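You operate a simulated robot arm through the tools that you are given. There is no shell and no other tool. Be economical: measure what you need, move in short steps, check, and stop when the job is done.

The job below is to be done with a simulated two-armed robot. You get a single attempt, and the scene is never put back.

## Task
Pick up the tub from the top of the spare bench with one hand, pass it to the other hand and put it on the blue mat by the centrifuge. Set down upright: tub.

Only the result counts: the job must be done as asked and must still hold three seconds after the hand-in. Knocking over, shifting, dropping, spilling or breaking anything else fails it.

## Robot
Two 7-joint arms with two-finger parallel grippers on one trunk, on a base that drives. Base frame: it is fixed to the floor where the robot stands at the start and does not move with it; the origin is under the middle of the robot, x ahead of it, y to its left, z up; the surface under the hand at the start is at about z = 900. Units: mm, rad, N and s.
The left shoulder is at the start at [50, 177, 1029], the right one opposite. With the tool pointing down near the work surface each hand reaches from about 100 to 680 mm from the robot's upright axis, wherever it stands, measured 20 degrees to its own side. Places, roughly: blue mat by the centrifuge (17x15 cm) [-940, 1740, 900]. Payload 3.43 kg a hand.
The tool frame of a hand sits at the grasp point between the pads (the TCP): z along the fingers, y along the line on which they close. The tips reach 34 mm beyond it. Largest opening 128 mm; finger width 24, thickness 12; the body of the gripper, 48 by 130 mm, starts 96 mm behind the TCP.
Orientation is that of the tool frame in the base frame, as a unit quaternion [x, y, z, w]. With the fingers straight down and closing along the base's y, the tool's x points along the base's -x, its y along +y and its z along -z.

## Interface
- The arms move only by the tool arm_command. It takes "left_plan", "right_plan" or both (then of equal length, played together; a hand with none holds still); each is a list of rows, each an object (a shift or turn left out is 0, a gripper value left out holds the last) with "slide": the shift along the base's x, y, z in mm, a list of three; "turn": the turn, a rotation vector about the base's x, y, z in degrees, a list of three; "jaw": the finger opening in mm, from 0 to 128. In form: [{"slide": [dx, dy, dz], "turn": [wx, wy, wz], "jaw": jaw}, ...]. A call has 1 to 8 rows; each row is the pose to reach, as a shift and turn from the pose commanded when the call began. A row lasts 0.2 s, in which the tool goes at most 50 mm and 0.15 rad; a call with a longer step from one row to the next is refused whole, and so is a gripper value outside its range. A pose out of reach is approached as far as the arm can. The call stops where the force on the tool passes 40 N (or 10 N more than at its start, if that is more) or the arm is blocked; 0.2 s more then pass. The fingers move at their own pace (about 108 mm/s each) and stop on an object; they squeeze with about 25 N. The grip force told is the motor's: it shows also when the fingers shut on nothing. Time passes only in rows, and 0.2 s behind the last, so rows that repeat a pose let the fingers close. The reply holds the time, the measured pose of the TCP, the force on the tool along the base axes, the opening and the grip force, in the units named above and with some noise, with the torque about the TCP (base axes, N m) and any sound that the robot's microphone picked up, and new pictures: "views" is both (left out), scene, wrist or none (wrist: the cameras of the hands that moved).
- Cameras (640 x 400 px; columns grow to the right, rows downward): "scene" is now at [160.8, 16.6, 1239.2]; the picture's right is [0.19, -0.98, 0.00], its down [-0.10, -0.02, -1.00] and it looks along [0.98, 0.19, -0.10] (base axes); focal length 232 px, centre (320, 200). "left" rides on the left gripper at [76, 11, -160] in its tool frame; the picture's right is [-0.15, 0.99, 0.00], its down [-0.88, -0.13, -0.46] and it looks along [-0.45, -0.07, 0.89] (tool axes); focal length 234 px, centre (320, 200). "right" rides on the right gripper at [76, -11, -160] in its tool frame; the picture's right is [0.15, 0.99, 0.00], its down [-0.88, 0.13, -0.46] and it looks along [-0.45, 0.07, 0.89] (tool axes); focal length 234 px, centre (320, 200). There is no depth. A picture from a camera that has moved, and an enlarged one, comes with that camera's place and axes in the base frame and with its lens.
- slide_trunk(by): slides the trunk up (or, below 0, down) by that many mm; the arms and the scene camera ride with it, the base frame stays. It gives what a move gives, with no picture.
- steer(legs): drives the robot by 1 to 6 legs, each [ahead, turn to the left] in mm and rad, along the robot's own axes; the way and the turn of a leg run together, so that a leg with both is an arc; at most 1500 mm and 3.142 rad a leg. The arms and the cameras ride along, it lands a little off, and it stops where it bumps. It gives what a move gives, and a new picture of the scene camera.
- pan_tilt(pan, tilt): turns the head with the scene camera to pan (to the left, within 1.396 rad either way) and tilt (down, from -0.506 to 1.204), counted from straight ahead of the robot. It gives what a move gives, and a new picture of the scene camera.
- close_up(camera, box): a new picture of the part [left, top, right, bottom] of that camera's present view, enlarged. It takes no simulated time.
- close_job(): hands the job in; it is judged then, once.

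Go step by step. Nothing tells you exact positions but the pictures and the camera data: compare them with the known pose of the tool, close in by small moves and look again before you grip or let go. The budget is 120 turns and 260 pictures, counting those below and the enlarged ones. Unless the task says otherwise, let go and move clear before handing in, and close with one line.

The tools are called after "Call:" as a command line: name --argument value ..., lists and objects as JSON in quotes. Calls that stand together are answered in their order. arm_command: Moves the arms, as the interface text tells. Its arguments: {"type":"object","properties":{"left_plan":{"type":"array","items":{"type":"object","properties":{"slide":{"type":"array","items":{"type":"number"}},"turn":{"type":"array","items":{"type":"number"}},"jaw":{"type":"number"}}}},"right_plan":{"type":"array","items":{"type":"object","properties":{"slide":{"type":"array","items":{"type":"number"}},"turn":{"type":"array","items":{"type":"number"}},"jaw":{"type":"number"}}}},"views":{"type":"string","enum":["both","scene","wrist","none"]}},"required":[]} The other tools are called the same way: slide_trunk (by) slides the trunk up or down; steer (legs) drives the base; pan_tilt (pan, tilt) turns the head that bears the scene camera; close_up (camera, box) takes an enlarged picture of a part of a camera's view; close_job () hands the job in.

At the start:

```text
time_s: 0.0
left_tcp_pos: [442.9, 344.7, 1095.7]
left_tcp_rot: [0.0, 1.0, 0.0, 0.0]
left_wrist_force: [1.1, 0.6, 0.0]
left_torque: [0.01, 0.03, 0.02]
left_gripper_width: 127.7
left_grip_force: 0.2
right_tcp_pos: [361.7, -90.7, 1210.3]
right_tcp_rot: [0.001, 1.0, 0.0, 0.001]
right_wrist_force: [1.0, 0.5, -0.2]
right_torque: [-0.02, -0.02, 0.0]
right_gripper_width: 127.9
right_grip_force: 0.1
trunk travel left (down, up): [-200.0, 201.0]
robot x, y, heading: [-0.6, -1.2, 0.001]
head pan, tilt: [0.195, 0.099]
```

scene: 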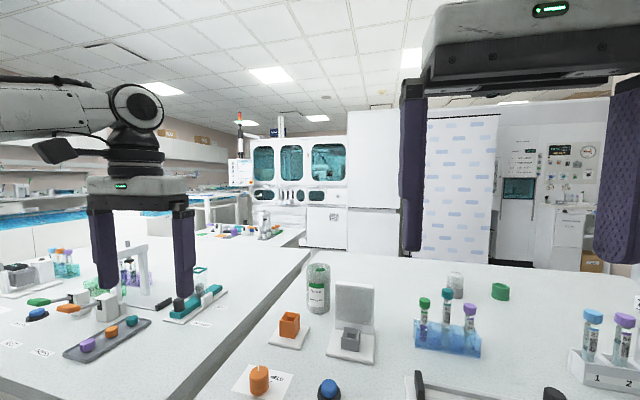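
right: 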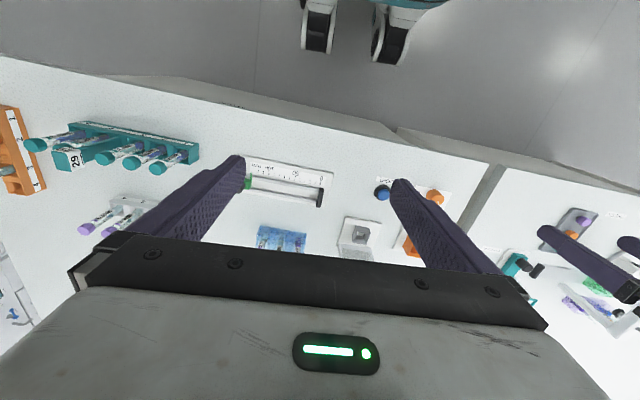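
left: 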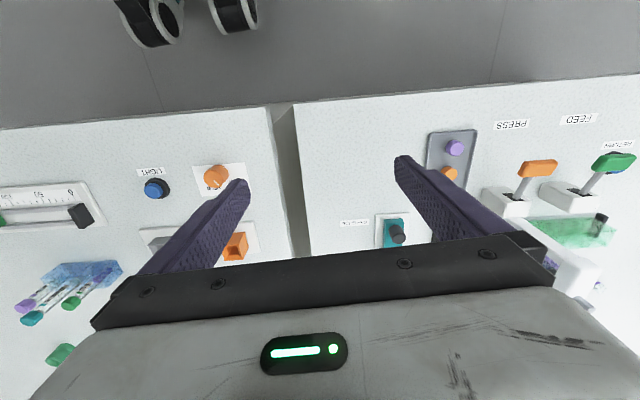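

I see benches in front, but neither a spare bench nor a tub for certain. I'll look around with the head.

Call:
pan_tilt --pan 1.39 --tilt 0.25

Call:
pan_tilt --pan -1.2 --tilt 0.25

```text
time_s: 1.4
left_tcp_pos: [443.4, 344.9, 1095.8]
left_tcp_rot: [-0.001, 1.0, 0.001, 0.0]
left_wrist_force: [0.1, 0.7, -0.5]
left_torque: [0.03, 0.01, -0.01]
left_gripper_width: 127.8
left_grip_force: 0.1
right_tcp_pos: [361.7, -90.9, 1211.2]
right_tcp_rot: [0.0, 1.0, 0.001, 0.0]
right_wrist_force: [1.4, 0.2, 0.6]
right_torque: [0.0, 0.02, -0.01]
right_gripper_width: 127.8
right_grip_force: 0.1
trunk travel left (down, up): [-200.0, 201.0]
robot x, y, heading: [0.2, 1.2, -0.0]
head pan, tilt: [1.389, 0.25]
camera scene: at [87.4, 90.5, 1225.3], right [0.98, -0.18, 0.0], down [-0.04, -0.24, -0.97], along [0.18, 0.95, -0.25], focal length 232 px, centre (320, 200)
```

scene: 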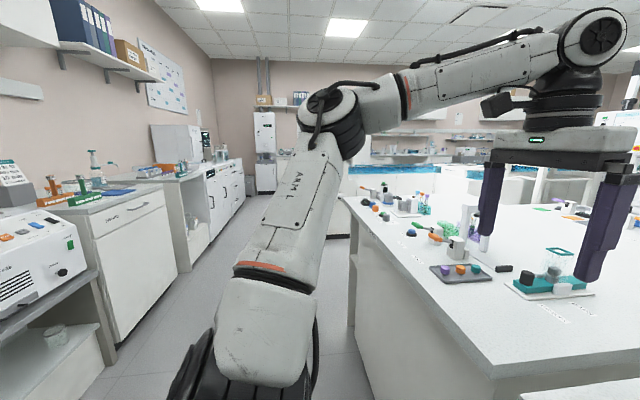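

```text
time_s: 3.7
left_tcp_pos: [442.7, 344.7, 1095.2]
left_tcp_rot: [-0.001, 1.0, 0.0, 0.0]
left_wrist_force: [0.3, 0.7, -1.0]
left_torque: [0.0, 0.0, 0.01]
left_gripper_width: 127.9
left_grip_force: 0.0
right_tcp_pos: [362.4, -91.2, 1210.6]
right_tcp_rot: [0.001, 1.0, 0.001, -0.001]
right_wrist_force: [0.1, 0.2, 0.3]
right_torque: [0.02, -0.02, 0.03]
right_gripper_width: 127.8
right_grip_force: 0.0
trunk travel left (down, up): [-200.0, 201.0]
robot x, y, heading: [-0.6, 3.5, -0.0]
head pan, tilt: [-1.201, 0.25]
camera scene: at [104.3, -88.4, 1225.2], right [-0.93, -0.36, 0.0], down [-0.09, 0.23, -0.97], along [0.35, -0.9, -0.25], focal length 232 px, centre (320, 200)
```

scene: 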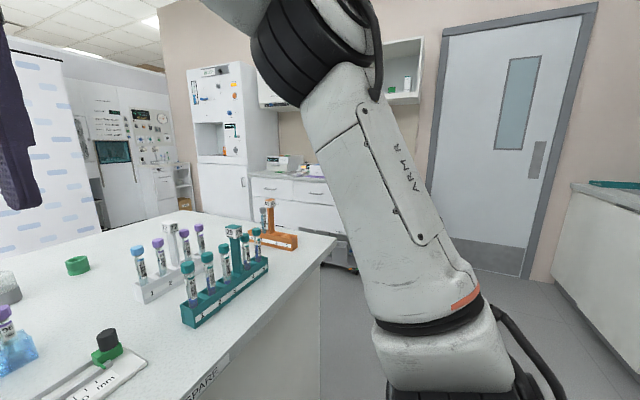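

The bench edge carries a "SPARE…" label. I'll zoom in on that.

Call:
close_up --camera "scene" --box '[0, 200, 340, 400]'

Call:
pan_tilt --pan -0.35 --tilt 0.5

Call:
pan_tilt --pan 0.35 --tilt 0.5

```text
1.88 times, centred on (170, 300) of scene
camera zoom: at [104.3, -88.4, 1225.2], right [-0.93, -0.36, 0.0], down [-0.09, 0.23, -0.97], along [0.35, -0.9, -0.25], focal length 436 px, centre (602, 12)
```

zoom: 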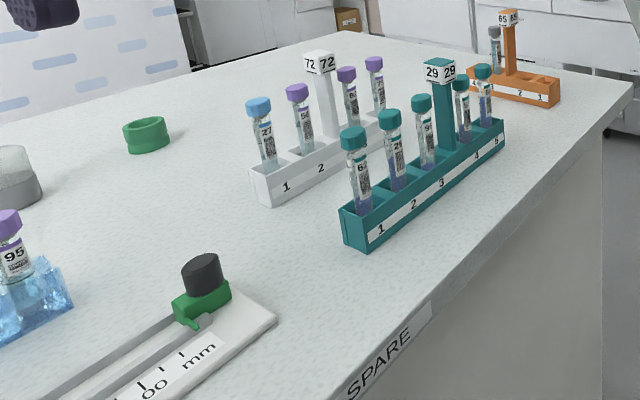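

```text
time_s: 4.9
left_tcp_pos: [443.0, 345.7, 1096.2]
left_tcp_rot: [0.0, 1.0, -0.001, 0.0]
left_wrist_force: [-0.3, -0.2, -0.3]
left_torque: [0.01, 0.01, -0.02]
left_gripper_width: 128.1
left_grip_force: 0.1
right_tcp_pos: [362.1, -91.3, 1210.9]
right_tcp_rot: [0.001, 1.0, 0.001, 0.0]
right_wrist_force: [-0.2, 0.0, 0.6]
right_torque: [0.0, -0.01, -0.01]
right_gripper_width: 128.1
right_grip_force: 0.1
trunk travel left (down, up): [-200.0, 201.0]
robot x, y, heading: [-2.7, -1.0, -0.002]
head pan, tilt: [-0.351, 0.499]
camera scene: at [155.9, -32.6, 1202.1], right [-0.34, -0.94, 0.0], down [-0.45, 0.16, -0.88], along [0.82, -0.3, -0.48], focal length 232 px, centre (320, 200)
```

scene: 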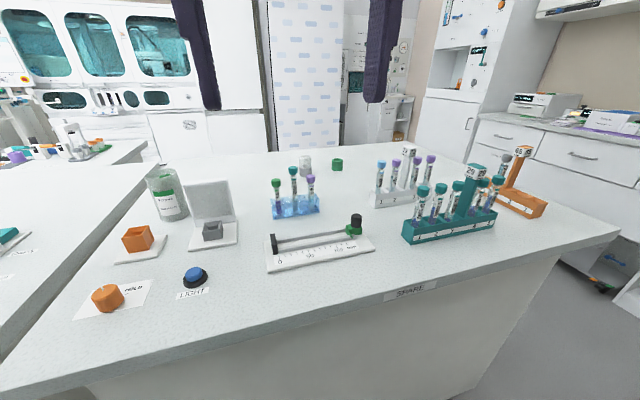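

```text
time_s: 6.0
left_tcp_pos: [442.0, 346.0, 1096.7]
left_tcp_rot: [-0.001, 1.0, 0.0, 0.0]
left_wrist_force: [-0.1, 0.6, -0.2]
left_torque: [0.0, -0.04, 0.0]
left_gripper_width: 128.0
left_grip_force: 0.1
right_tcp_pos: [361.6, -91.2, 1210.2]
right_tcp_rot: [0.001, 1.0, 0.001, 0.0]
right_wrist_force: [-0.4, -0.2, 0.4]
right_torque: [0.02, -0.04, -0.02]
right_gripper_width: 128.2
right_grip_force: 0.0
trunk travel left (down, up): [-200.0, 201.0]
robot x, y, heading: [-0.7, -1.0, -0.002]
head pan, tilt: [0.351, 0.499]
camera scene: at [156.0, 29.9, 1202.1], right [0.34, -0.94, 0.0], down [-0.45, -0.16, -0.88], along [0.82, 0.3, -0.48], focal length 232 px, centre (320, 200)
```

scene: 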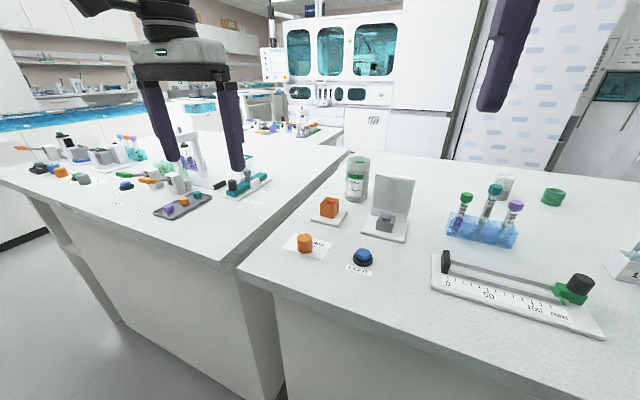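

The spare bench is right in front. I'll zoom in on the candidates: the jar with a green label and the small jar behind the blue rack.

Call:
close_up --camera "scene" --box '[290, 140, 430, 260]'

Call:
close_up --camera "scene" --box '[430, 150, 600, 260]'

```text
3.33 times, centred on (360, 200) of scene
camera zoom: at [156.0, 29.9, 1202.1], right [0.34, -0.94, 0.0], down [-0.45, -0.16, -0.88], along [0.82, 0.3, -0.48], focal length 773 px, centre (187, 200)
```

zoom: 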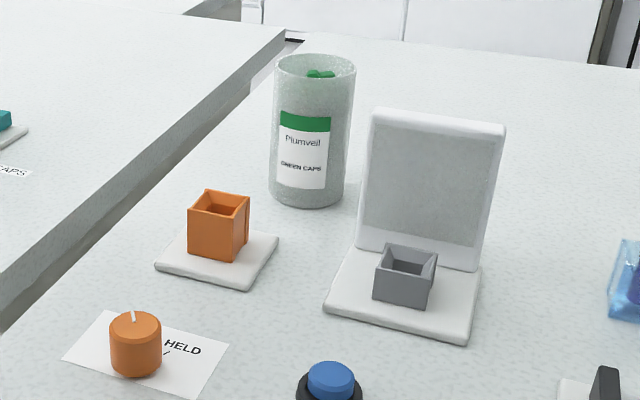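

```text
3.64 times, centred on (515, 205) of scene
camera zoom: at [156.0, 29.9, 1202.1], right [0.34, -0.94, 0.0], down [-0.45, -0.16, -0.88], along [0.82, 0.3, -0.48], focal length 843 px, centre (-389, 182)
```

zoom: 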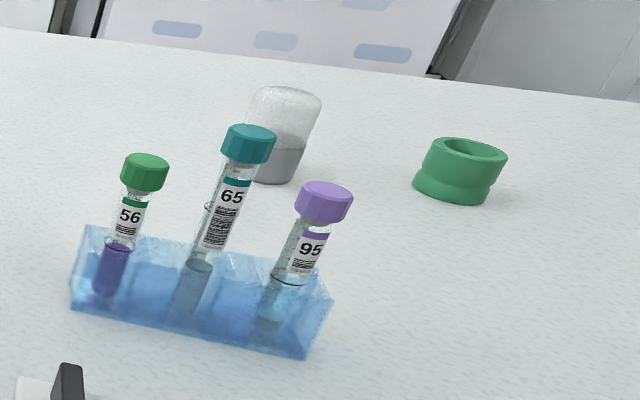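

I'm not yet sure which object is the "tub". I'll pan left again and study the mat area and the shelf item for comparison.

Call:
pan_tilt --pan 1.39 --tilt 0.25

Call:
close_up --camera "scene" --box '[0, 130, 220, 380]'

Call:
close_up --camera "scene" --box '[340, 170, 600, 320]'

```text
time_s: 7.3
left_tcp_pos: [442.4, 345.3, 1096.2]
left_tcp_rot: [-0.002, 1.0, -0.001, 0.0]
left_wrist_force: [0.3, 0.0, 1.0]
left_torque: [0.02, -0.01, 0.0]
left_gripper_width: 128.0
left_grip_force: 0.0
right_tcp_pos: [361.9, -89.7, 1211.2]
right_tcp_rot: [0.001, 1.0, 0.001, 0.0]
right_wrist_force: [-0.5, -0.8, -0.6]
right_torque: [-0.01, 0.0, 0.0]
right_gripper_width: 128.0
right_grip_force: 0.1
trunk travel left (down, up): [-200.0, 201.0]
robot x, y, heading: [-0.8, 1.5, 0.0]
head pan, tilt: [1.389, 0.25]
camera scene: at [87.4, 90.5, 1225.2], right [0.98, -0.18, 0.0], down [-0.04, -0.24, -0.97], along [0.18, 0.95, -0.25], focal length 232 px, centre (320, 200)
```

scene: 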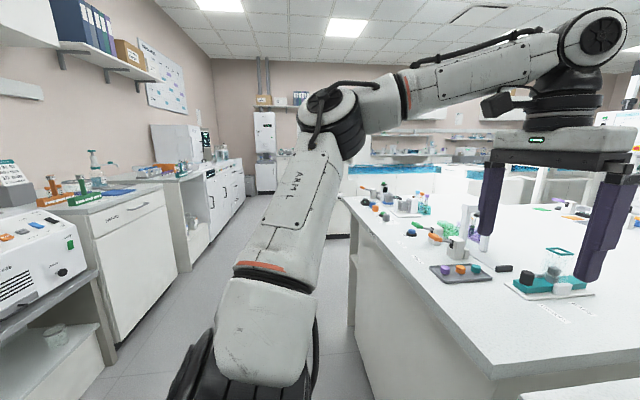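

```text
1.60 times, centred on (110, 255) of scene
camera zoom: at [87.4, 90.5, 1225.2], right [0.98, -0.18, 0.0], down [-0.04, -0.24, -0.97], along [0.18, 0.95, -0.25], focal length 371 px, centre (656, 112)
```

zoom: 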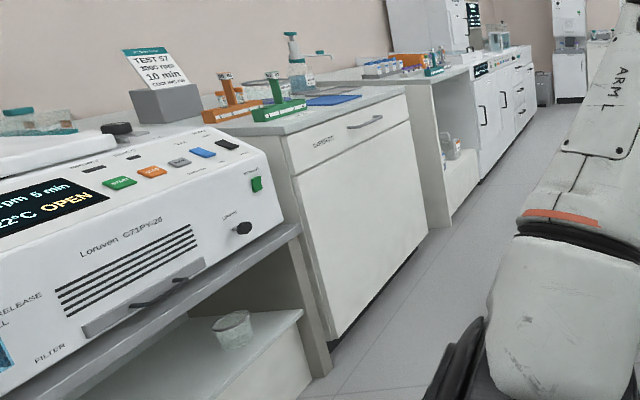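

```text
2.46 times, centred on (470, 245) of scene
camera zoom: at [87.4, 90.5, 1225.2], right [0.98, -0.18, 0.0], down [-0.04, -0.24, -0.97], along [0.18, 0.95, -0.25], focal length 571 px, centre (-49, 89)
```

zoom: 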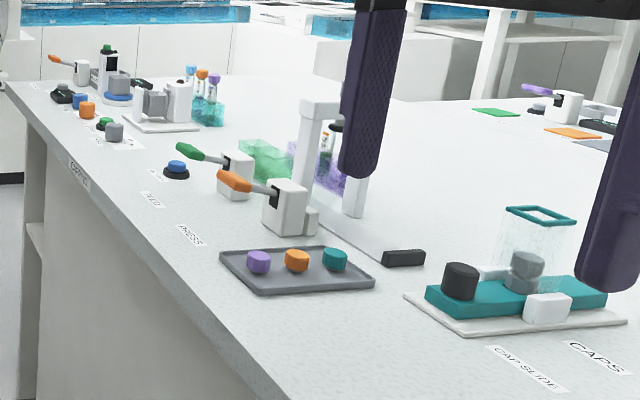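

The mat sits on the cabinet top beside the centrifuge. I'll move the right hand over the far side of the spare bench so its wrist camera can look at the candidates.

Call:
arm_command --right_plan '[{"slide": [45, -20, 0]}, {"slide": [90, -40, 0]}, {"slide": [135, -60, 0]}, {"slide": [180, -80, 0]}, {"slide": [220, -100, 0]}]' --views "wrist"

Call:
close_up --camera "right" --box '[180, 120, 480, 300]'

Call:
pan_tilt --pan -0.1 --tilt 0.35

```text
time_s: 8.5
left_tcp_pos: [441.9, 345.4, 1097.4]
left_tcp_rot: [-0.002, 1.0, 0.0, 0.001]
left_wrist_force: [0.0, 0.7, -0.4]
left_torque: [0.03, -0.01, 0.01]
left_gripper_width: 128.0
left_grip_force: 0.0
right_tcp_pos: [516.8, -189.7, 1168.3]
right_tcp_rot: [0.0, 1.0, 0.001, 0.003]
right_wrist_force: [0.2, -0.3, 0.9]
right_torque: [0.02, -0.03, -0.01]
right_gripper_width: 127.8
right_grip_force: 0.0
right hand out of reach, approached as far as the arm can: row 3, 4, 5
trunk travel left (down, up): [-200.0, 201.0]
robot x, y, heading: [-0.8, -2.0, -0.0]
head pan, tilt: [1.389, 0.25]
camera right: at [441.1, -201.5, 1326.4], right [-0.15, 0.99, 0.0], down [0.88, 0.13, 0.46], along [0.46, 0.07, -0.89], focal length 234 px, centre (320, 200)
```

right: 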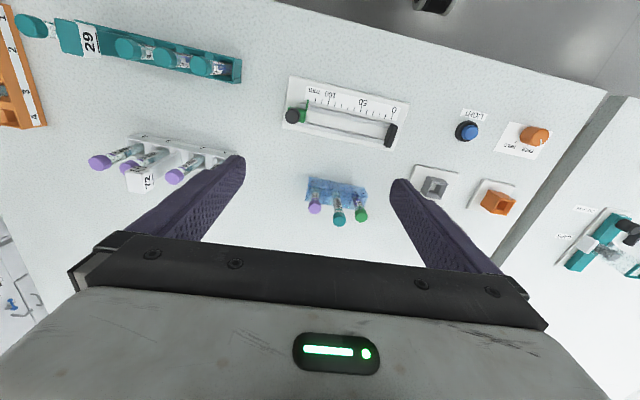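

```text
2.13 times, centred on (330, 210) of right
camera zoom: at [441.1, -201.5, 1326.4], right [-0.15, 0.99, 0.0], down [0.88, 0.13, 0.46], along [0.46, 0.07, -0.89], focal length 500 px, centre (299, 179)
```

zoom: 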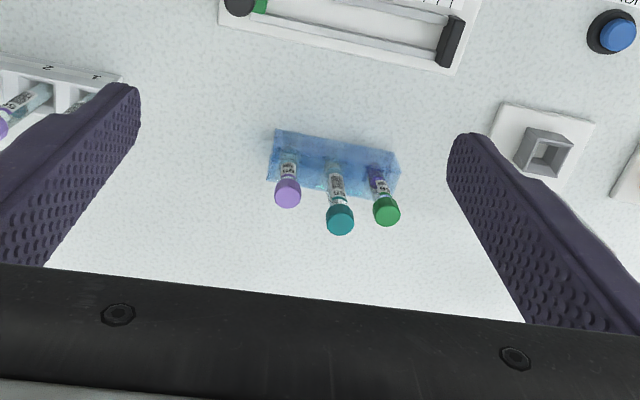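

```text
time_s: 10.1
left_tcp_pos: [441.8, 346.1, 1096.5]
left_tcp_rot: [-0.001, 1.0, 0.0, 0.001]
left_wrist_force: [-0.1, 0.1, -0.5]
left_torque: [0.01, 0.02, 0.01]
left_gripper_width: 127.9
left_grip_force: 0.0
right_tcp_pos: [517.2, -189.4, 1167.6]
right_tcp_rot: [0.001, 1.0, 0.001, 0.001]
right_wrist_force: [-0.7, -0.5, 0.1]
right_torque: [-0.01, -0.02, 0.04]
right_gripper_width: 128.1
right_grip_force: 0.0
trunk travel left (down, up): [-200.0, 201.0]
robot x, y, heading: [-2.0, -0.1, 0.004]
head pan, tilt: [-0.099, 0.351]
camera scene: at [163.2, -10.5, 1215.8], right [-0.1, -1.0, 0.0], down [-0.34, 0.03, -0.94], along [0.93, -0.09, -0.34], focal length 232 px, centre (320, 200)
```

scene: 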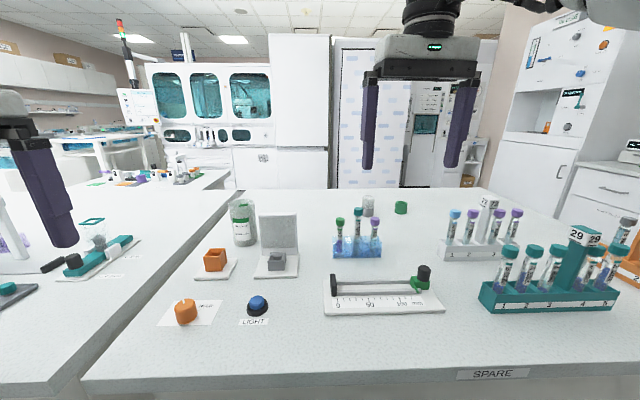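

Call:
close_up --camera "scene" --box '[340, 180, 430, 236]'

Call:
close_up --camera "scene" --box '[190, 185, 310, 285]'

```text
7.11 times, centred on (385, 208) of scene
camera zoom: at [163.2, -10.5, 1215.8], right [-0.1, -1.0, 0.0], down [-0.34, 0.03, -0.94], along [0.93, -0.09, -0.34], focal length 1648 px, centre (-142, 143)
```

zoom: 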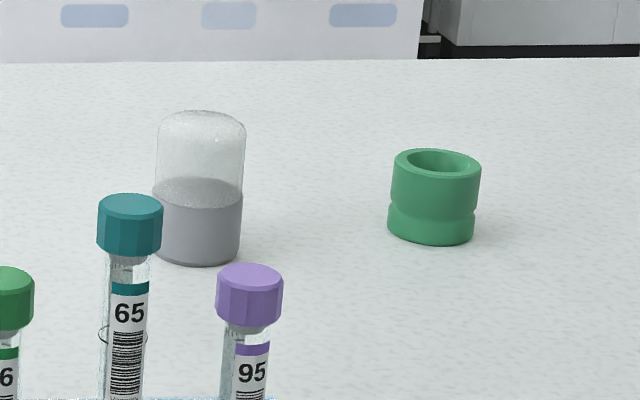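

```text
4.00 times, centred on (250, 235) of scene
camera zoom: at [163.2, -10.5, 1215.8], right [-0.1, -1.0, 0.0], down [-0.34, 0.03, -0.94], along [0.93, -0.09, -0.34], focal length 927 px, centre (600, 60)
```

zoom: 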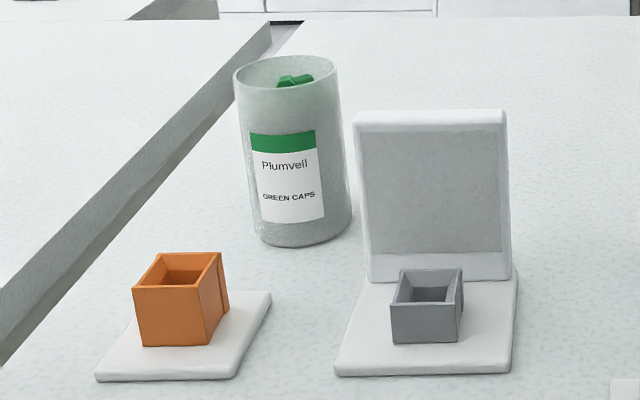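

I take the tub to be the open "Plumveil – green caps" container, roughly at (722, 136), about 70 mm wide with its rim near z = 1006. That is slightly beyond reach, so I'll check the clearance between base and bench before driving closer.

Call:
pan_tilt --pan 0.0 --tilt 1.2

```text
time_s: 11.2
left_tcp_pos: [443.5, 346.2, 1096.0]
left_tcp_rot: [-0.001, 1.0, 0.0, 0.0]
left_wrist_force: [-0.2, 0.0, -0.4]
left_torque: [0.02, -0.01, 0.0]
left_gripper_width: 127.9
left_grip_force: 0.0
right_tcp_pos: [516.9, -188.9, 1167.2]
right_tcp_rot: [0.001, 1.0, 0.001, 0.002]
right_wrist_force: [0.2, -0.4, 0.0]
right_torque: [0.01, 0.0, -0.02]
right_gripper_width: 127.6
right_grip_force: 0.1
trunk travel left (down, up): [-200.0, 201.0]
robot x, y, heading: [-3.8, -1.9, 0.004]
head pan, tilt: [0.0, 1.201]
camera scene: at [126.4, -1.3, 1148.5], right [0.0, -1.0, 0.0], down [-0.93, 0.0, -0.36], along [0.36, 0.0, -0.93], focal length 232 px, centre (320, 200)
```

scene: 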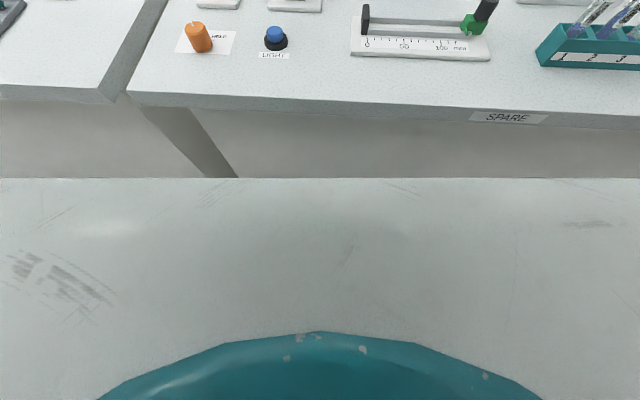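

The clearance is small, so I'll stay put and tilt the left hand forward 40° for more reach. I'll bring it near the tub at a safe height.

Call:
arm_command --left_plan '[{"slide": [20, -26, 5], "turn": [0, -5, 0]}, {"slide": [40, -52, 10], "turn": [0, -10, 0]}, {"slide": [60, -78, 15], "turn": [0, -15, 0]}, {"slide": [80, -104, 15], "turn": [0, -20, 0]}, {"slide": [100, -130, 15], "turn": [0, -25, 0]}, {"slide": [120, -156, 15], "turn": [0, -30, 0]}, {"slide": [140, -182, 15], "turn": [0, -35, 0]}, {"slide": [160, -208, 15], "turn": [0, -40, 0]}]' --views "wrist"

Call:
pan_tilt --pan 0.2 --tilt 0.4

```text
time_s: 13.0
left_tcp_pos: [592.9, 173.0, 1113.9]
left_tcp_rot: [-0.001, 0.939, 0.0, 0.344]
left_wrist_force: [-0.4, -1.5, 0.1]
left_torque: [0.05, -0.02, 0.04]
left_gripper_width: 128.2
left_grip_force: 0.1
left hand out of reach, approached as far as the arm can: row 7, 8
right_tcp_pos: [517.4, -190.4, 1167.4]
right_tcp_rot: [0.0, 1.0, 0.001, 0.001]
right_wrist_force: [0.3, -0.2, -0.1]
right_torque: [0.01, -0.01, 0.01]
right_gripper_width: 128.1
right_grip_force: 0.2
trunk travel left (down, up): [-200.0, 201.0]
robot x, y, heading: [1.2, 3.7, -0.003]
head pan, tilt: [0.0, 1.201]
camera left: at [432.2, 183.7, 1185.9], right [0.11, 0.99, 0.09], down [0.38, -0.13, 0.92], along [0.92, -0.07, -0.39], focal length 234 px, centre (320, 200)
```

left: 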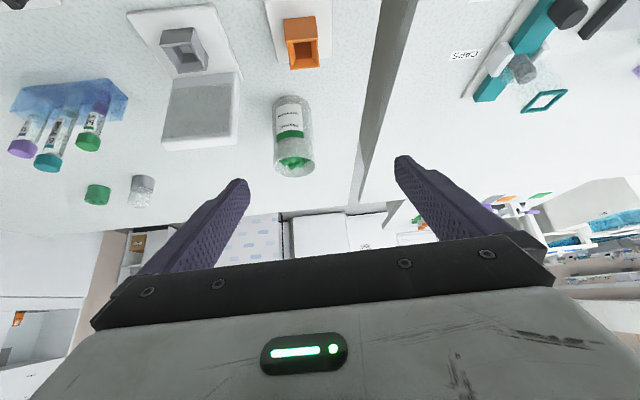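

```text
time_s: 14.2
left_tcp_pos: [593.4, 175.5, 1114.0]
left_tcp_rot: [-0.001, 0.94, 0.0, 0.342]
left_wrist_force: [0.1, -0.1, -0.4]
left_torque: [-0.03, -0.01, 0.01]
left_gripper_width: 127.9
left_grip_force: 0.1
right_tcp_pos: [517.2, -189.1, 1166.5]
right_tcp_rot: [0.001, 1.0, 0.001, 0.002]
right_wrist_force: [0.0, -1.0, 0.1]
right_torque: [0.01, -0.01, -0.01]
right_gripper_width: 127.7
right_grip_force: 0.2
trunk travel left (down, up): [-200.0, 201.0]
robot x, y, heading: [1.2, 3.8, 0.004]
head pan, tilt: [0.201, 0.4]
camera scene: at [161.3, 17.1, 1211.2], right [0.2, -0.98, 0.0], down [-0.38, -0.08, -0.92], along [0.9, 0.18, -0.39], focal length 232 px, centre (320, 200)
```

scene: 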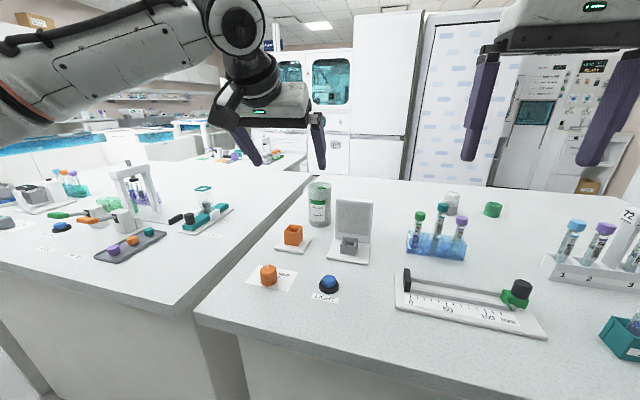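

Tilts above 30° ran out of reach. I'll ease the tilt to about 28° and test the reach toward the tub from above.

Call:
arm_command --left_plan '[{"slide": [10, -10, -10], "turn": [0, 5, 0], "jaw": 110}, {"slide": [20, -20, -20], "turn": [0, 10, 0]}, {"slide": [40, -30, -30], "turn": [0, 14, 0]}, {"slide": [60, -36, -40], "turn": [0, 14, 0]}]' --views "wrist"

```text
time_s: 15.2
left_tcp_pos: [601.1, 210.7, 1052.3]
left_tcp_rot: [0.001, 0.975, 0.001, 0.224]
left_wrist_force: [0.5, 0.7, 0.5]
left_torque: [0.01, 0.0, 0.03]
left_gripper_width: 109.8
left_grip_force: 0.0
left hand out of reach, approached as far as the arm can: row 1, 2, 3, 4
right_tcp_pos: [516.8, -190.3, 1167.5]
right_tcp_rot: [0.0, 1.0, 0.001, 0.002]
right_wrist_force: [-0.4, -0.2, -0.5]
right_torque: [0.05, 0.0, -0.01]
right_gripper_width: 128.2
right_grip_force: 0.1
trunk travel left (down, up): [-200.0, 201.0]
robot x, y, heading: [-0.3, -5.7, 0.001]
head pan, tilt: [0.201, 0.4]
camera left: at [463.4, 221.7, 1160.7], right [0.13, 0.99, 0.06], down [0.59, -0.13, 0.8], along [0.79, -0.07, -0.6], focal length 234 px, centre (320, 200)
```

left: 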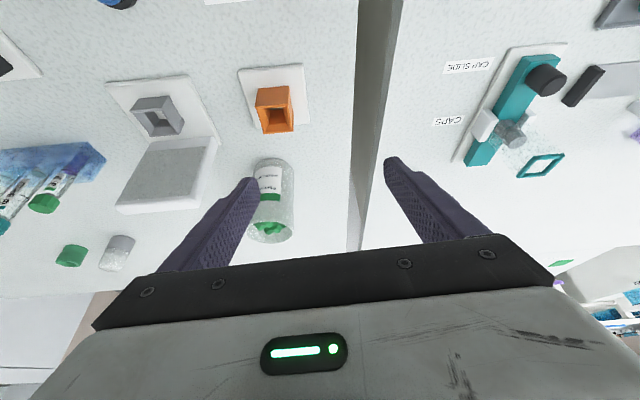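

The arm can't get there from this spot. I'll pull the left hand up and back, then drive gently forward and see where the base stops.

Call:
arm_command --left_plan '[{"slide": [-25, 20, 20], "turn": [0, 6, 0]}, {"slide": [-50, 40, 40], "turn": [0, 13, 0]}, {"slide": [-75, 60, 60], "turn": [0, 20, 0]}, {"slide": [-100, 80, 80], "turn": [0, 26, 0]}, {"slide": [-120, 90, 100], "turn": [0, 26, 0]}]' --views "none"

Call:
steer --legs '[[60, 0]]'

Call:
pan_tilt --pan 0.0 --tilt 1.2

```text
time_s: 16.4
left_tcp_pos: [470.9, 304.8, 1140.0]
left_tcp_rot: [0.0, 1.0, 0.0, 0.001]
left_wrist_force: [0.1, 0.0, 0.4]
left_torque: [0.01, 0.01, -0.01]
left_gripper_width: 110.3
left_grip_force: 0.0
left hand out of reach, approached as far as the arm can: row 2, 3, 4, 5
right_tcp_pos: [517.3, -189.4, 1168.2]
right_tcp_rot: [0.001, 1.0, 0.001, 0.002]
right_wrist_force: [0.3, 0.5, -0.9]
right_torque: [0.02, -0.01, 0.01]
right_gripper_width: 128.0
right_grip_force: 0.0
trunk travel left (down, up): [-200.0, 201.0]
robot x, y, heading: [-1.0, -0.9, 0.002]
head pan, tilt: [0.201, 0.4]
```

```text
time_s: 17.3
left_tcp_pos: [530.3, 304.5, 1140.0]
left_tcp_rot: [-0.001, 1.0, -0.001, 0.001]
left_wrist_force: [0.1, 0.2, -0.9]
left_torque: [0.01, 0.02, -0.02]
left_gripper_width: 110.1
left_grip_force: 0.1
right_tcp_pos: [576.7, -189.7, 1166.9]
right_tcp_rot: [0.001, 1.0, 0.0, 0.001]
right_wrist_force: [0.1, -0.2, -0.8]
right_torque: [0.01, 0.05, -0.02]
right_gripper_width: 127.8
right_grip_force: 0.0
trunk travel left (down, up): [-200.0, 201.0]
robot x, y, heading: [57.1, 1.2, -0.002]
head pan, tilt: [0.201, 0.4]
camera scene: at [220.8, 17.2, 1211.1], right [0.2, -0.98, 0.0], down [-0.38, -0.08, -0.92], along [0.9, 0.18, -0.39], focal length 232 px, centre (320, 200)
```

scene: 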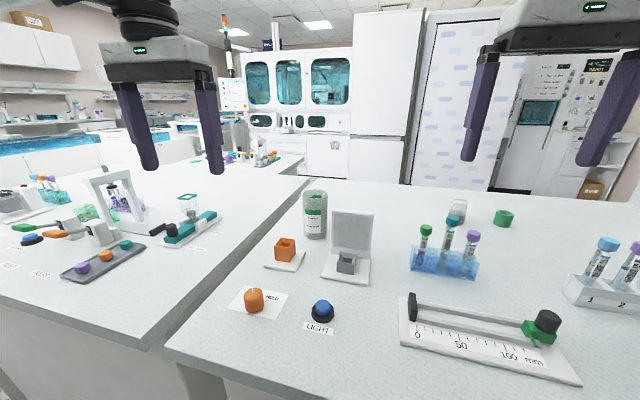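

```text
time_s: 18.4
left_tcp_pos: [529.6, 304.8, 1140.6]
left_tcp_rot: [-0.001, 1.0, -0.002, 0.002]
left_wrist_force: [0.1, -0.6, 0.0]
left_torque: [-0.02, 0.01, -0.01]
left_gripper_width: 110.1
left_grip_force: 0.1
right_tcp_pos: [576.2, -189.1, 1166.5]
right_tcp_rot: [0.001, 1.0, 0.001, 0.002]
right_wrist_force: [-0.8, 0.0, -0.2]
right_torque: [-0.04, -0.03, 0.03]
right_gripper_width: 127.9
right_grip_force: 0.1
trunk travel left (down, up): [-200.0, 201.0]
robot x, y, heading: [59.7, -0.4, -0.003]
head pan, tilt: [0.0, 1.201]
camera scene: at [185.3, -1.3, 1148.5], right [0.0, -1.0, 0.0], down [-0.93, 0.0, -0.36], along [0.36, 0.0, -0.93], focal length 232 px, centre (320, 200)
```

scene: 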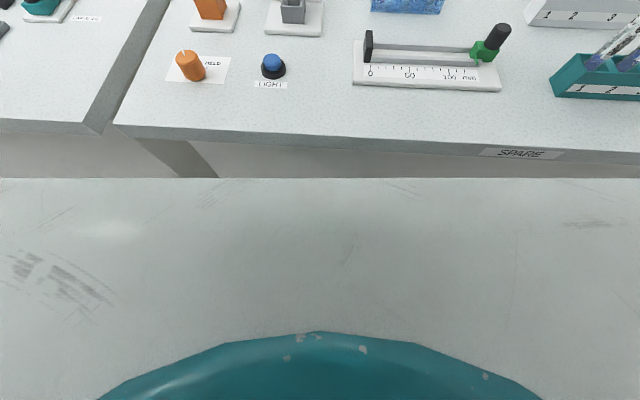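

There's still a gap between the deck edge and bench. I'll creep ahead a bit more.

Call:
steer --legs '[[35, 0]]'

```text
time_s: 19.3
left_tcp_pos: [566.2, 303.2, 1139.4]
left_tcp_rot: [-0.001, 1.0, 0.0, 0.001]
left_wrist_force: [0.3, 0.1, 0.5]
left_torque: [0.02, 0.01, 0.0]
left_gripper_width: 110.2
left_grip_force: 0.0
right_tcp_pos: [611.6, -188.8, 1167.0]
right_tcp_rot: [0.0, 1.0, 0.0, 0.003]
right_wrist_force: [-0.4, 0.3, -0.6]
right_torque: [0.01, 0.05, -0.02]
right_gripper_width: 128.0
right_grip_force: 0.0
trunk travel left (down, up): [-200.0, 201.0]
robot x, y, heading: [94.5, -1.8, 0.005]
head pan, tilt: [0.0, 1.201]
camera scene: at [220.7, -1.3, 1148.3], right [0.0, -1.0, 0.0], down [-0.93, 0.0, -0.36], along [0.36, 0.0, -0.93], focal length 232 px, centre (320, 200)
```

scene: 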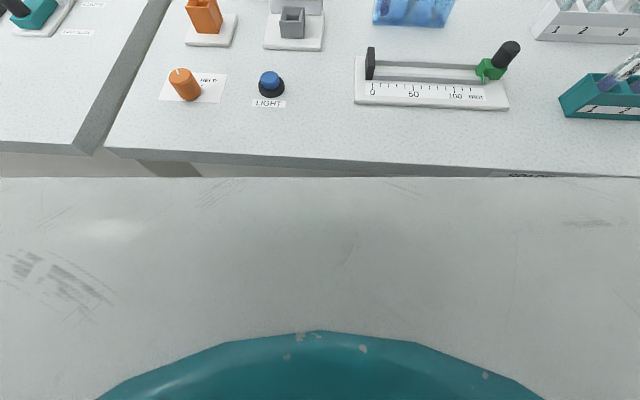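

Robot now at x = 94. I'll bring the left hand to hover just above and behind the tub, at about (716, 130), with a mild tilt.

Call:
arm_command --left_plan '[{"slide": [20, -33, 0], "turn": [0, -5, 0], "jaw": 112}, {"slide": [45, -66, -10], "turn": [0, -10, 0]}, {"slide": [70, -100, -25], "turn": [0, -15, 0]}, {"slide": [95, -135, -45], "turn": [0, -20, 0]}, {"slide": [120, -170, -65], "turn": [0, -25, 0]}]' --views "wrist"

Call:
pan_tilt --pan 0.2 --tilt 0.45

```text
time_s: 20.5
left_tcp_pos: [651.6, 198.9, 1095.4]
left_tcp_rot: [-0.001, 0.976, -0.002, 0.218]
left_wrist_force: [0.0, 0.0, 1.0]
left_torque: [-0.01, 0.03, 0.02]
left_gripper_width: 111.8
left_grip_force: 0.0
left hand out of reach, approached as far as the arm can: row 2, 3, 4, 5
right_tcp_pos: [610.9, -190.0, 1167.7]
right_tcp_rot: [0.0, 1.0, 0.001, 0.002]
right_wrist_force: [0.1, -1.1, -0.4]
right_torque: [-0.06, 0.01, -0.02]
right_gripper_width: 127.9
right_grip_force: 0.1
trunk travel left (down, up): [-200.0, 201.0]
robot x, y, heading: [93.9, 0.6, 0.0]
head pan, tilt: [0.0, 1.201]
camera left: at [515.3, 209.5, 1206.0], right [0.13, 0.99, 0.06], down [0.6, -0.13, 0.79], along [0.79, -0.07, -0.61], focal length 234 px, centre (320, 200)
```

left: 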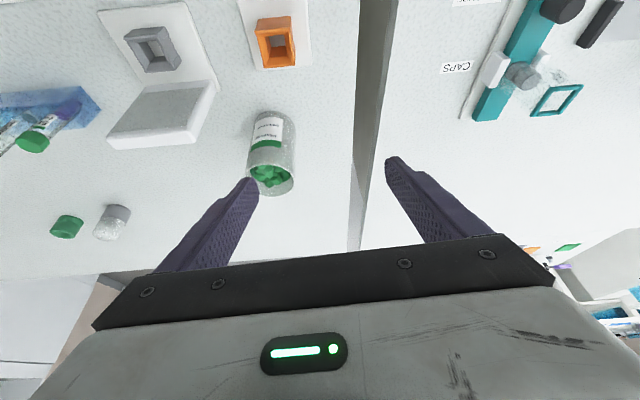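

```text
time_s: 21.6
left_tcp_pos: [651.4, 198.4, 1095.8]
left_tcp_rot: [0.0, 0.976, 0.0, 0.217]
left_wrist_force: [-0.2, -0.6, -0.2]
left_torque: [0.0, -0.01, 0.04]
left_gripper_width: 112.0
left_grip_force: 0.0
right_tcp_pos: [611.8, -190.5, 1167.7]
right_tcp_rot: [0.001, 1.0, 0.001, 0.001]
right_wrist_force: [-0.3, 0.5, -0.4]
right_torque: [-0.01, -0.01, -0.01]
right_gripper_width: 127.9
right_grip_force: 0.1
trunk travel left (down, up): [-200.0, 201.0]
robot x, y, heading: [92.1, -0.5, -0.0]
head pan, tilt: [0.201, 0.45]
camera scene: at [254.2, 17.0, 1206.5], right [0.2, -0.98, 0.0], down [-0.43, -0.09, -0.9], along [0.88, 0.18, -0.44], focal length 232 px, centre (320, 200)
```

scene: 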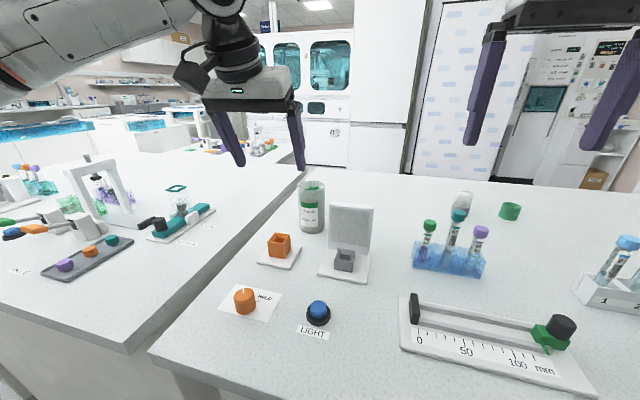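

The wrist sits far above the shoulder, which costs reach. Raising the trunk will fix that.

Call:
slide_trunk --by 190

Call:
arm_command --left_plan '[{"slide": [10, -10, -40]}, {"slide": [20, -20, -85]}, {"slide": [30, -35, -130]}, {"slide": [40, -50, -170]}, {"slide": [50, -70, -190]}]' --views "both"

```text
time_s: 23.7
left_tcp_pos: [651.3, 198.5, 1284.8]
left_tcp_rot: [0.0, 0.976, -0.001, 0.218]
left_wrist_force: [-0.6, -0.6, 0.0]
left_torque: [0.0, -0.02, 0.02]
left_gripper_width: 112.0
left_grip_force: 0.1
right_tcp_pos: [611.2, -188.9, 1357.6]
right_tcp_rot: [-0.001, 1.0, 0.001, 0.002]
right_wrist_force: [-0.2, -0.8, 0.2]
right_torque: [0.0, -0.02, 0.02]
right_gripper_width: 128.0
right_grip_force: 0.1
trunk travel left (down, up): [-390.0, 11.0]
robot x, y, heading: [93.0, 1.1, 0.001]
head pan, tilt: [0.201, 0.45]
```

```text
time_s: 24.9
left_tcp_pos: [679.4, 158.8, 1099.5]
left_tcp_rot: [-0.001, 0.976, -0.001, 0.219]
left_wrist_force: [-0.4, 0.2, 0.2]
left_torque: [0.02, 0.0, 0.0]
left_gripper_width: 111.9
left_grip_force: 0.1
left hand out of reach, approached as far as the arm can: row 4, 5
right_tcp_pos: [611.5, -188.9, 1356.8]
right_tcp_rot: [0.002, 1.0, 0.0, 0.002]
right_wrist_force: [1.4, 0.1, -0.3]
right_torque: [0.01, -0.01, 0.01]
right_gripper_width: 127.9
right_grip_force: 0.0
trunk travel left (down, up): [-390.0, 11.0]
robot x, y, heading: [92.4, 1.0, -0.002]
head pan, tilt: [0.201, 0.45]
camera scene: at [254.2, 17.0, 1396.6], right [0.2, -0.98, 0.0], down [-0.43, -0.09, -0.9], along [0.88, 0.18, -0.44], focal length 232 px, centre (320, 200)
camera left: at [543.4, 169.5, 1210.7], right [0.13, 0.99, 0.06], down [0.6, -0.13, 0.79], along [0.79, -0.07, -0.61], focal length 234 px, centre (320, 200)
```

scene: 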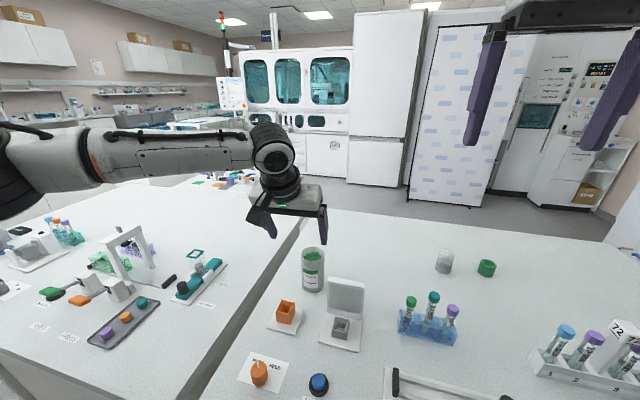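
left: 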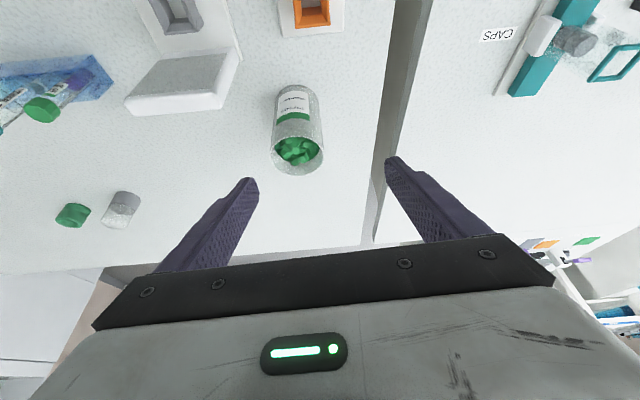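

The image suggests the tilt itself may be limiting. I'll test with the tool straight down, which is what the reach spec was measured for.

Call:
arm_command --left_plan '[{"slide": [0, 0, 0], "turn": [0, 8, 0]}, {"slide": [0, 0, 0], "turn": [0, 16, 0]}, {"slide": [5, -5, 0], "turn": [0, 25, 0]}, {"slide": [20, -15, 0], "turn": [0, 25, 0]}, {"slide": [36, -28, -10], "turn": [0, 25, 0]}]' --views "both"

```text
refused: row 3 steps farther than a row can; nothing moved
```

Call:
arm_command --left_plan '[{"slide": [0, 0, 0], "turn": [0, 8, 0]}, {"slide": [0, 0, 0], "turn": [0, 16, 0]}, {"slide": [5, -5, 0], "turn": [0, 24, 0]}, {"slide": [20, -15, 0], "turn": [0, 25, 0]}, {"slide": [36, -28, -10], "turn": [0, 25, 0]}]' --views "both"

```text
time_s: 26.1
left_tcp_pos: [625.2, 204.6, 1091.2]
left_tcp_rot: [0.0, 1.0, 0.001, 0.003]
left_wrist_force: [0.8, -0.8, 0.3]
left_torque: [0.02, 0.0, 0.0]
left_gripper_width: 112.0
left_grip_force: 0.1
left hand out of reach, approached as far as the arm can: row 1, 2, 3, 4, 5
right_tcp_pos: [610.8, -189.4, 1356.6]
right_tcp_rot: [-0.001, 1.0, 0.001, 0.001]
right_wrist_force: [-0.3, -0.8, -1.0]
right_torque: [0.02, 0.0, -0.01]
right_gripper_width: 128.0
right_grip_force: 0.0
trunk travel left (down, up): [-390.0, 11.0]
robot x, y, heading: [93.1, -2.6, 0.002]
head pan, tilt: [0.201, 0.45]
camera scene: at [254.1, 17.0, 1396.6], right [0.2, -0.98, 0.0], down [-0.43, -0.09, -0.9], along [0.88, 0.18, -0.44], focal length 232 px, centre (320, 200)
camera left: at [549.9, 214.7, 1249.4], right [0.15, 0.99, 0.0], down [0.88, -0.13, 0.46], along [0.45, -0.07, -0.89], focal length 234 px, centre (320, 200)
```

scene: 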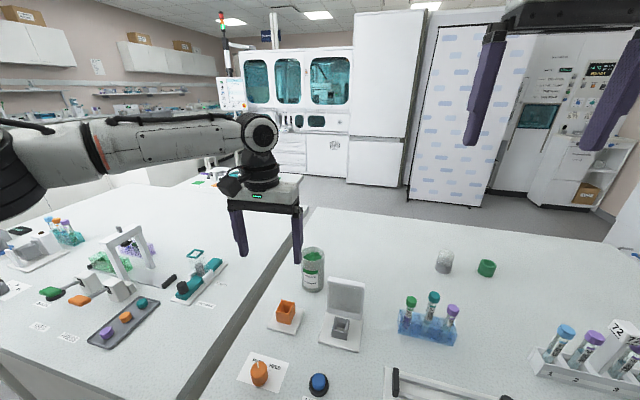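
left: 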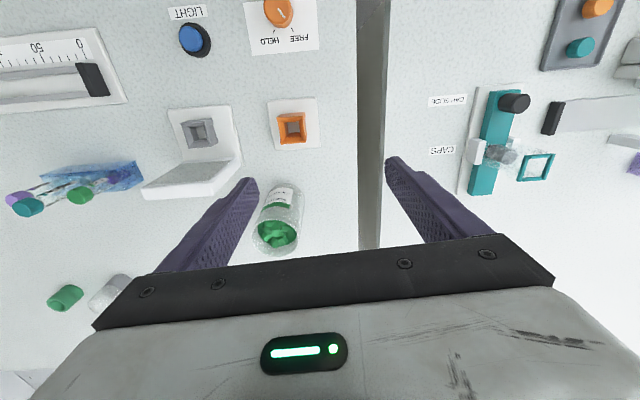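

The reach limits look dependent on the arm's posture. I'll retract, lower the trunk partway, and extend again from a relaxed pose with the tool down.

Call:
arm_command --left_plan '[{"slide": [-30, 20, 30]}, {"slide": [-70, 40, 60]}, {"slide": [-110, 60, 90]}, {"slide": [-150, 70, 110]}]' --views "none"

Call:
slide_trunk --by -90

Call:
arm_command --left_plan '[{"slide": [30, -15, -10]}, {"slide": [65, -30, -25]}, {"slide": [100, -50, -40]}, {"slide": [135, -70, -50]}, {"slide": [170, -90, -60]}, {"slide": [205, -110, -65]}, {"slide": [235, -130, -65]}]' --views "both"

```text
refused: row 2 steps farther than a row can; nothing moved
```

```text
time_s: 27.3
left_tcp_pos: [625.2, 204.4, 1002.0]
left_tcp_rot: [-0.001, 1.0, 0.0, 0.003]
left_wrist_force: [0.0, 0.2, -0.3]
left_torque: [0.01, 0.01, 0.01]
left_gripper_width: 111.9
left_grip_force: 0.0
right_tcp_pos: [610.7, -189.9, 1267.0]
right_tcp_rot: [0.001, 1.0, 0.0, 0.002]
right_wrist_force: [0.2, 0.6, -1.1]
right_torque: [-0.02, -0.02, -0.02]
right_gripper_width: 127.8
right_grip_force: 0.1
trunk travel left (down, up): [-300.0, 101.0]
robot x, y, heading: [96.5, -0.3, -0.001]
head pan, tilt: [0.201, 0.45]
```

```text
time_s: 28.9
left_tcp_pos: [636.4, 219.0, 972.2]
left_tcp_rot: [-0.001, 1.0, -0.002, 0.004]
left_wrist_force: [0.0, 0.3, 0.4]
left_torque: [0.01, 0.0, 0.04]
left_gripper_width: 112.0
left_grip_force: 0.1
left hand out of reach, approached as far as the arm can: row 1, 2, 3, 4, 5, 6, 7
right_tcp_pos: [611.2, -188.3, 1267.1]
right_tcp_rot: [0.0, 1.0, 0.001, 0.002]
right_wrist_force: [0.7, -0.1, 0.2]
right_torque: [0.02, 0.0, -0.01]
right_gripper_width: 128.1
right_grip_force: 0.1
trunk travel left (down, up): [-300.0, 101.0]
robot x, y, heading: [93.5, -0.3, -0.001]
head pan, tilt: [0.201, 0.45]
camera scene: at [254.2, 17.0, 1306.6], right [0.2, -0.98, 0.0], down [-0.43, -0.09, -0.9], along [0.88, 0.18, -0.44], focal length 232 px, centre (320, 200)
camera left: at [560.6, 229.3, 1130.0], right [0.15, 0.99, 0.0], down [0.88, -0.13, 0.46], along [0.46, -0.07, -0.89], focal length 234 px, centre (320, 200)
```

scene: 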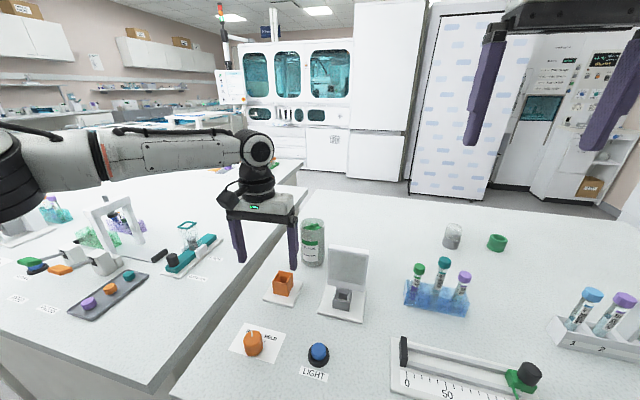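
left: 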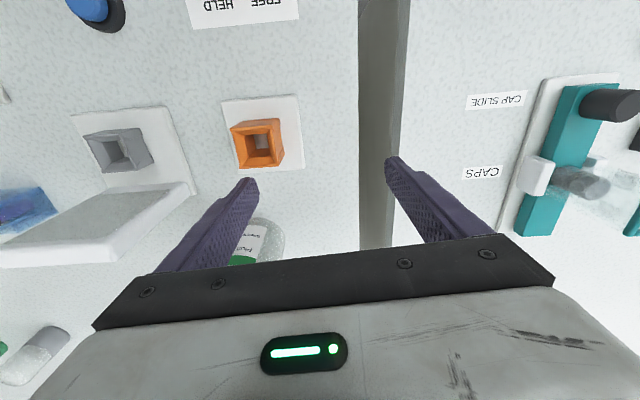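

I must not chain moves like that; luckily nothing was touched. I'll retract straight up first, then back.

Call:
arm_command --left_plan '[{"slide": [0, 5, 40]}, {"slide": [-10, 10, 80]}, {"slide": [-30, 20, 115]}, {"slide": [-65, 40, 140]}, {"slide": [-105, 60, 155]}, {"slide": [-145, 75, 160]}, {"slide": [-190, 80, 160]}, {"slide": [-230, 80, 160]}]' --views "scene"

```text
time_s: 30.7
left_tcp_pos: [414.6, 309.9, 1126.5]
left_tcp_rot: [-0.001, 1.0, 0.0, 0.002]
left_wrist_force: [0.4, -0.1, -0.7]
left_torque: [-0.01, 0.01, -0.01]
left_gripper_width: 112.0
left_grip_force: 0.1
right_tcp_pos: [611.3, -189.4, 1266.5]
right_tcp_rot: [0.002, 1.0, 0.001, 0.003]
right_wrist_force: [0.1, -0.6, 0.4]
right_torque: [-0.01, -0.02, 0.01]
right_gripper_width: 127.8
right_grip_force: 0.0
trunk travel left (down, up): [-300.0, 101.0]
robot x, y, heading: [90.3, -0.3, 0.001]
head pan, tilt: [0.201, 0.45]
camera scene: at [253.5, 17.1, 1306.7], right [0.2, -0.98, 0.0], down [-0.43, -0.09, -0.9], along [0.88, 0.18, -0.43], focal length 232 px, centre (320, 200)
```

scene: 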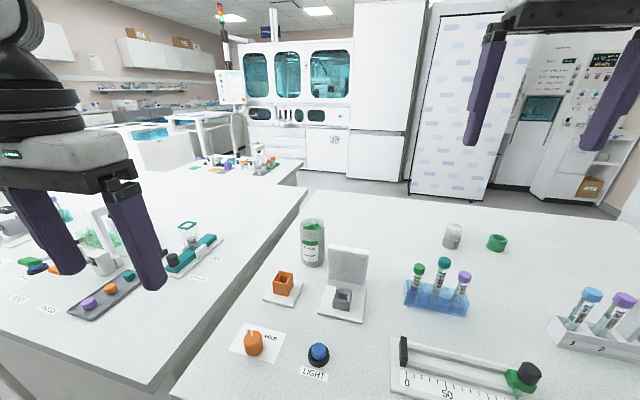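

Now I'll go in a straight line from this relaxed pose to above the tub with the tool down, staying above z = 1060.

Call:
arm_command --left_plan '[{"slide": [38, -23, -8]}, {"slide": [76, -45, -16]}, {"slide": [114, -68, -24]}, {"slide": [152, -90, -32]}, {"slide": [190, -113, -40]}, {"slide": [228, -135, -48]}, {"slide": [266, -158, -56]}, {"slide": [302, -180, -64]}]' --views "both"

```text
time_s: 32.5
left_tcp_pos: [624.4, 208.6, 1044.4]
left_tcp_rot: [-0.001, 1.0, -0.002, 0.004]
left_wrist_force: [0.1, -0.1, 0.1]
left_torque: [0.0, 0.0, 0.04]
left_gripper_width: 111.9
left_grip_force: 0.1
left hand out of reach, approached as far as the arm can: row 5, 6, 7, 8
right_tcp_pos: [611.3, -189.3, 1267.4]
right_tcp_rot: [0.0, 1.0, 0.001, 0.001]
right_wrist_force: [-0.4, -1.1, 0.3]
right_torque: [0.01, 0.01, -0.01]
right_gripper_width: 128.2
right_grip_force: 0.1
trunk travel left (down, up): [-300.0, 101.0]
robot x, y, heading: [92.3, -0.1, 0.001]
head pan, tilt: [0.201, 0.45]
camera scene: at [253.7, 16.9, 1306.7], right [0.2, -0.98, 0.0], down [-0.43, -0.09, -0.9], along [0.88, 0.18, -0.43], focal length 232 px, centre (320, 200)
camera left: at [548.2, 218.7, 1202.5], right [0.14, 0.99, 0.0], down [0.88, -0.13, 0.46], along [0.46, -0.07, -0.89], focal length 234 px, centre (320, 200)
```

scene: 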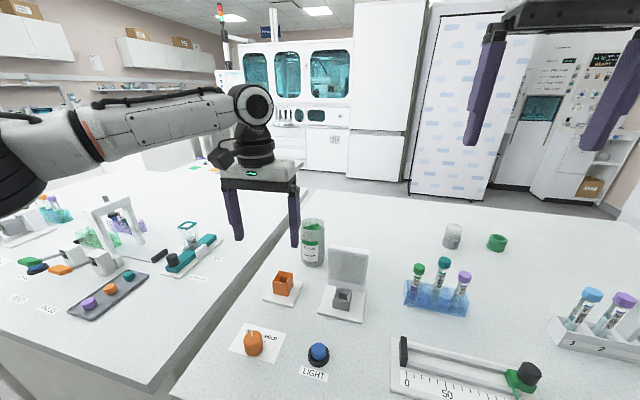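
left: 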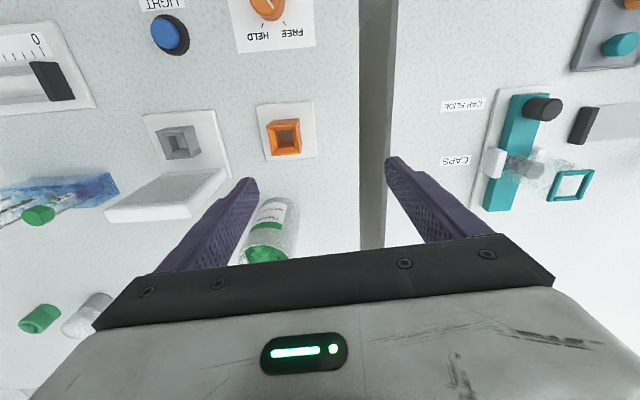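

To understand the reach, I'll test the direction 20° to the left while staying above everything.

Call:
arm_command --left_plan '[{"slide": [0, 20, 16]}, {"slide": [30, 40, 16]}, {"slide": [60, 45, 16]}, {"slide": [90, 45, 16]}]' --views "scene"

```text
time_s: 33.5
left_tcp_pos: [662.8, 272.1, 1053.2]
left_tcp_rot: [0.0, 1.0, -0.002, 0.002]
left_wrist_force: [-0.3, 0.5, -0.5]
left_torque: [-0.04, 0.02, -0.03]
left_gripper_width: 111.7
left_grip_force: 0.1
left hand out of reach, approached as far as the arm can: row 2, 3, 4
right_tcp_pos: [611.9, -189.5, 1266.8]
right_tcp_rot: [0.001, 1.0, 0.001, 0.002]
right_wrist_force: [0.0, 0.0, 0.5]
right_torque: [0.0, 0.04, 0.01]
right_gripper_width: 128.1
right_grip_force: 0.0
trunk travel left (down, up): [-300.0, 101.0]
robot x, y, heading: [93.3, 3.2, 0.001]
head pan, tilt: [0.201, 0.45]
camera scene: at [254.4, 17.3, 1306.5], right [0.2, -0.98, 0.0], down [-0.43, -0.09, -0.9], along [0.88, 0.18, -0.44], focal length 232 px, centre (320, 200)
```

scene: 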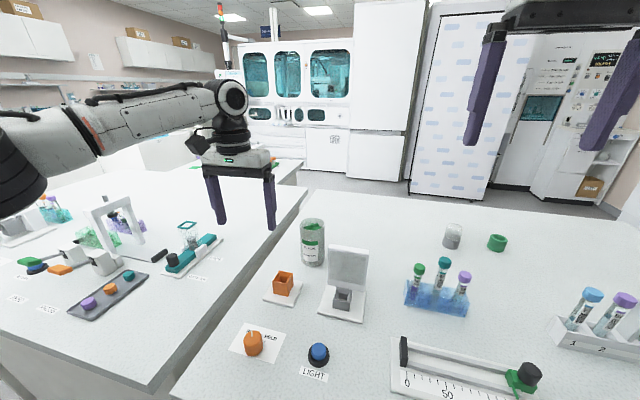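

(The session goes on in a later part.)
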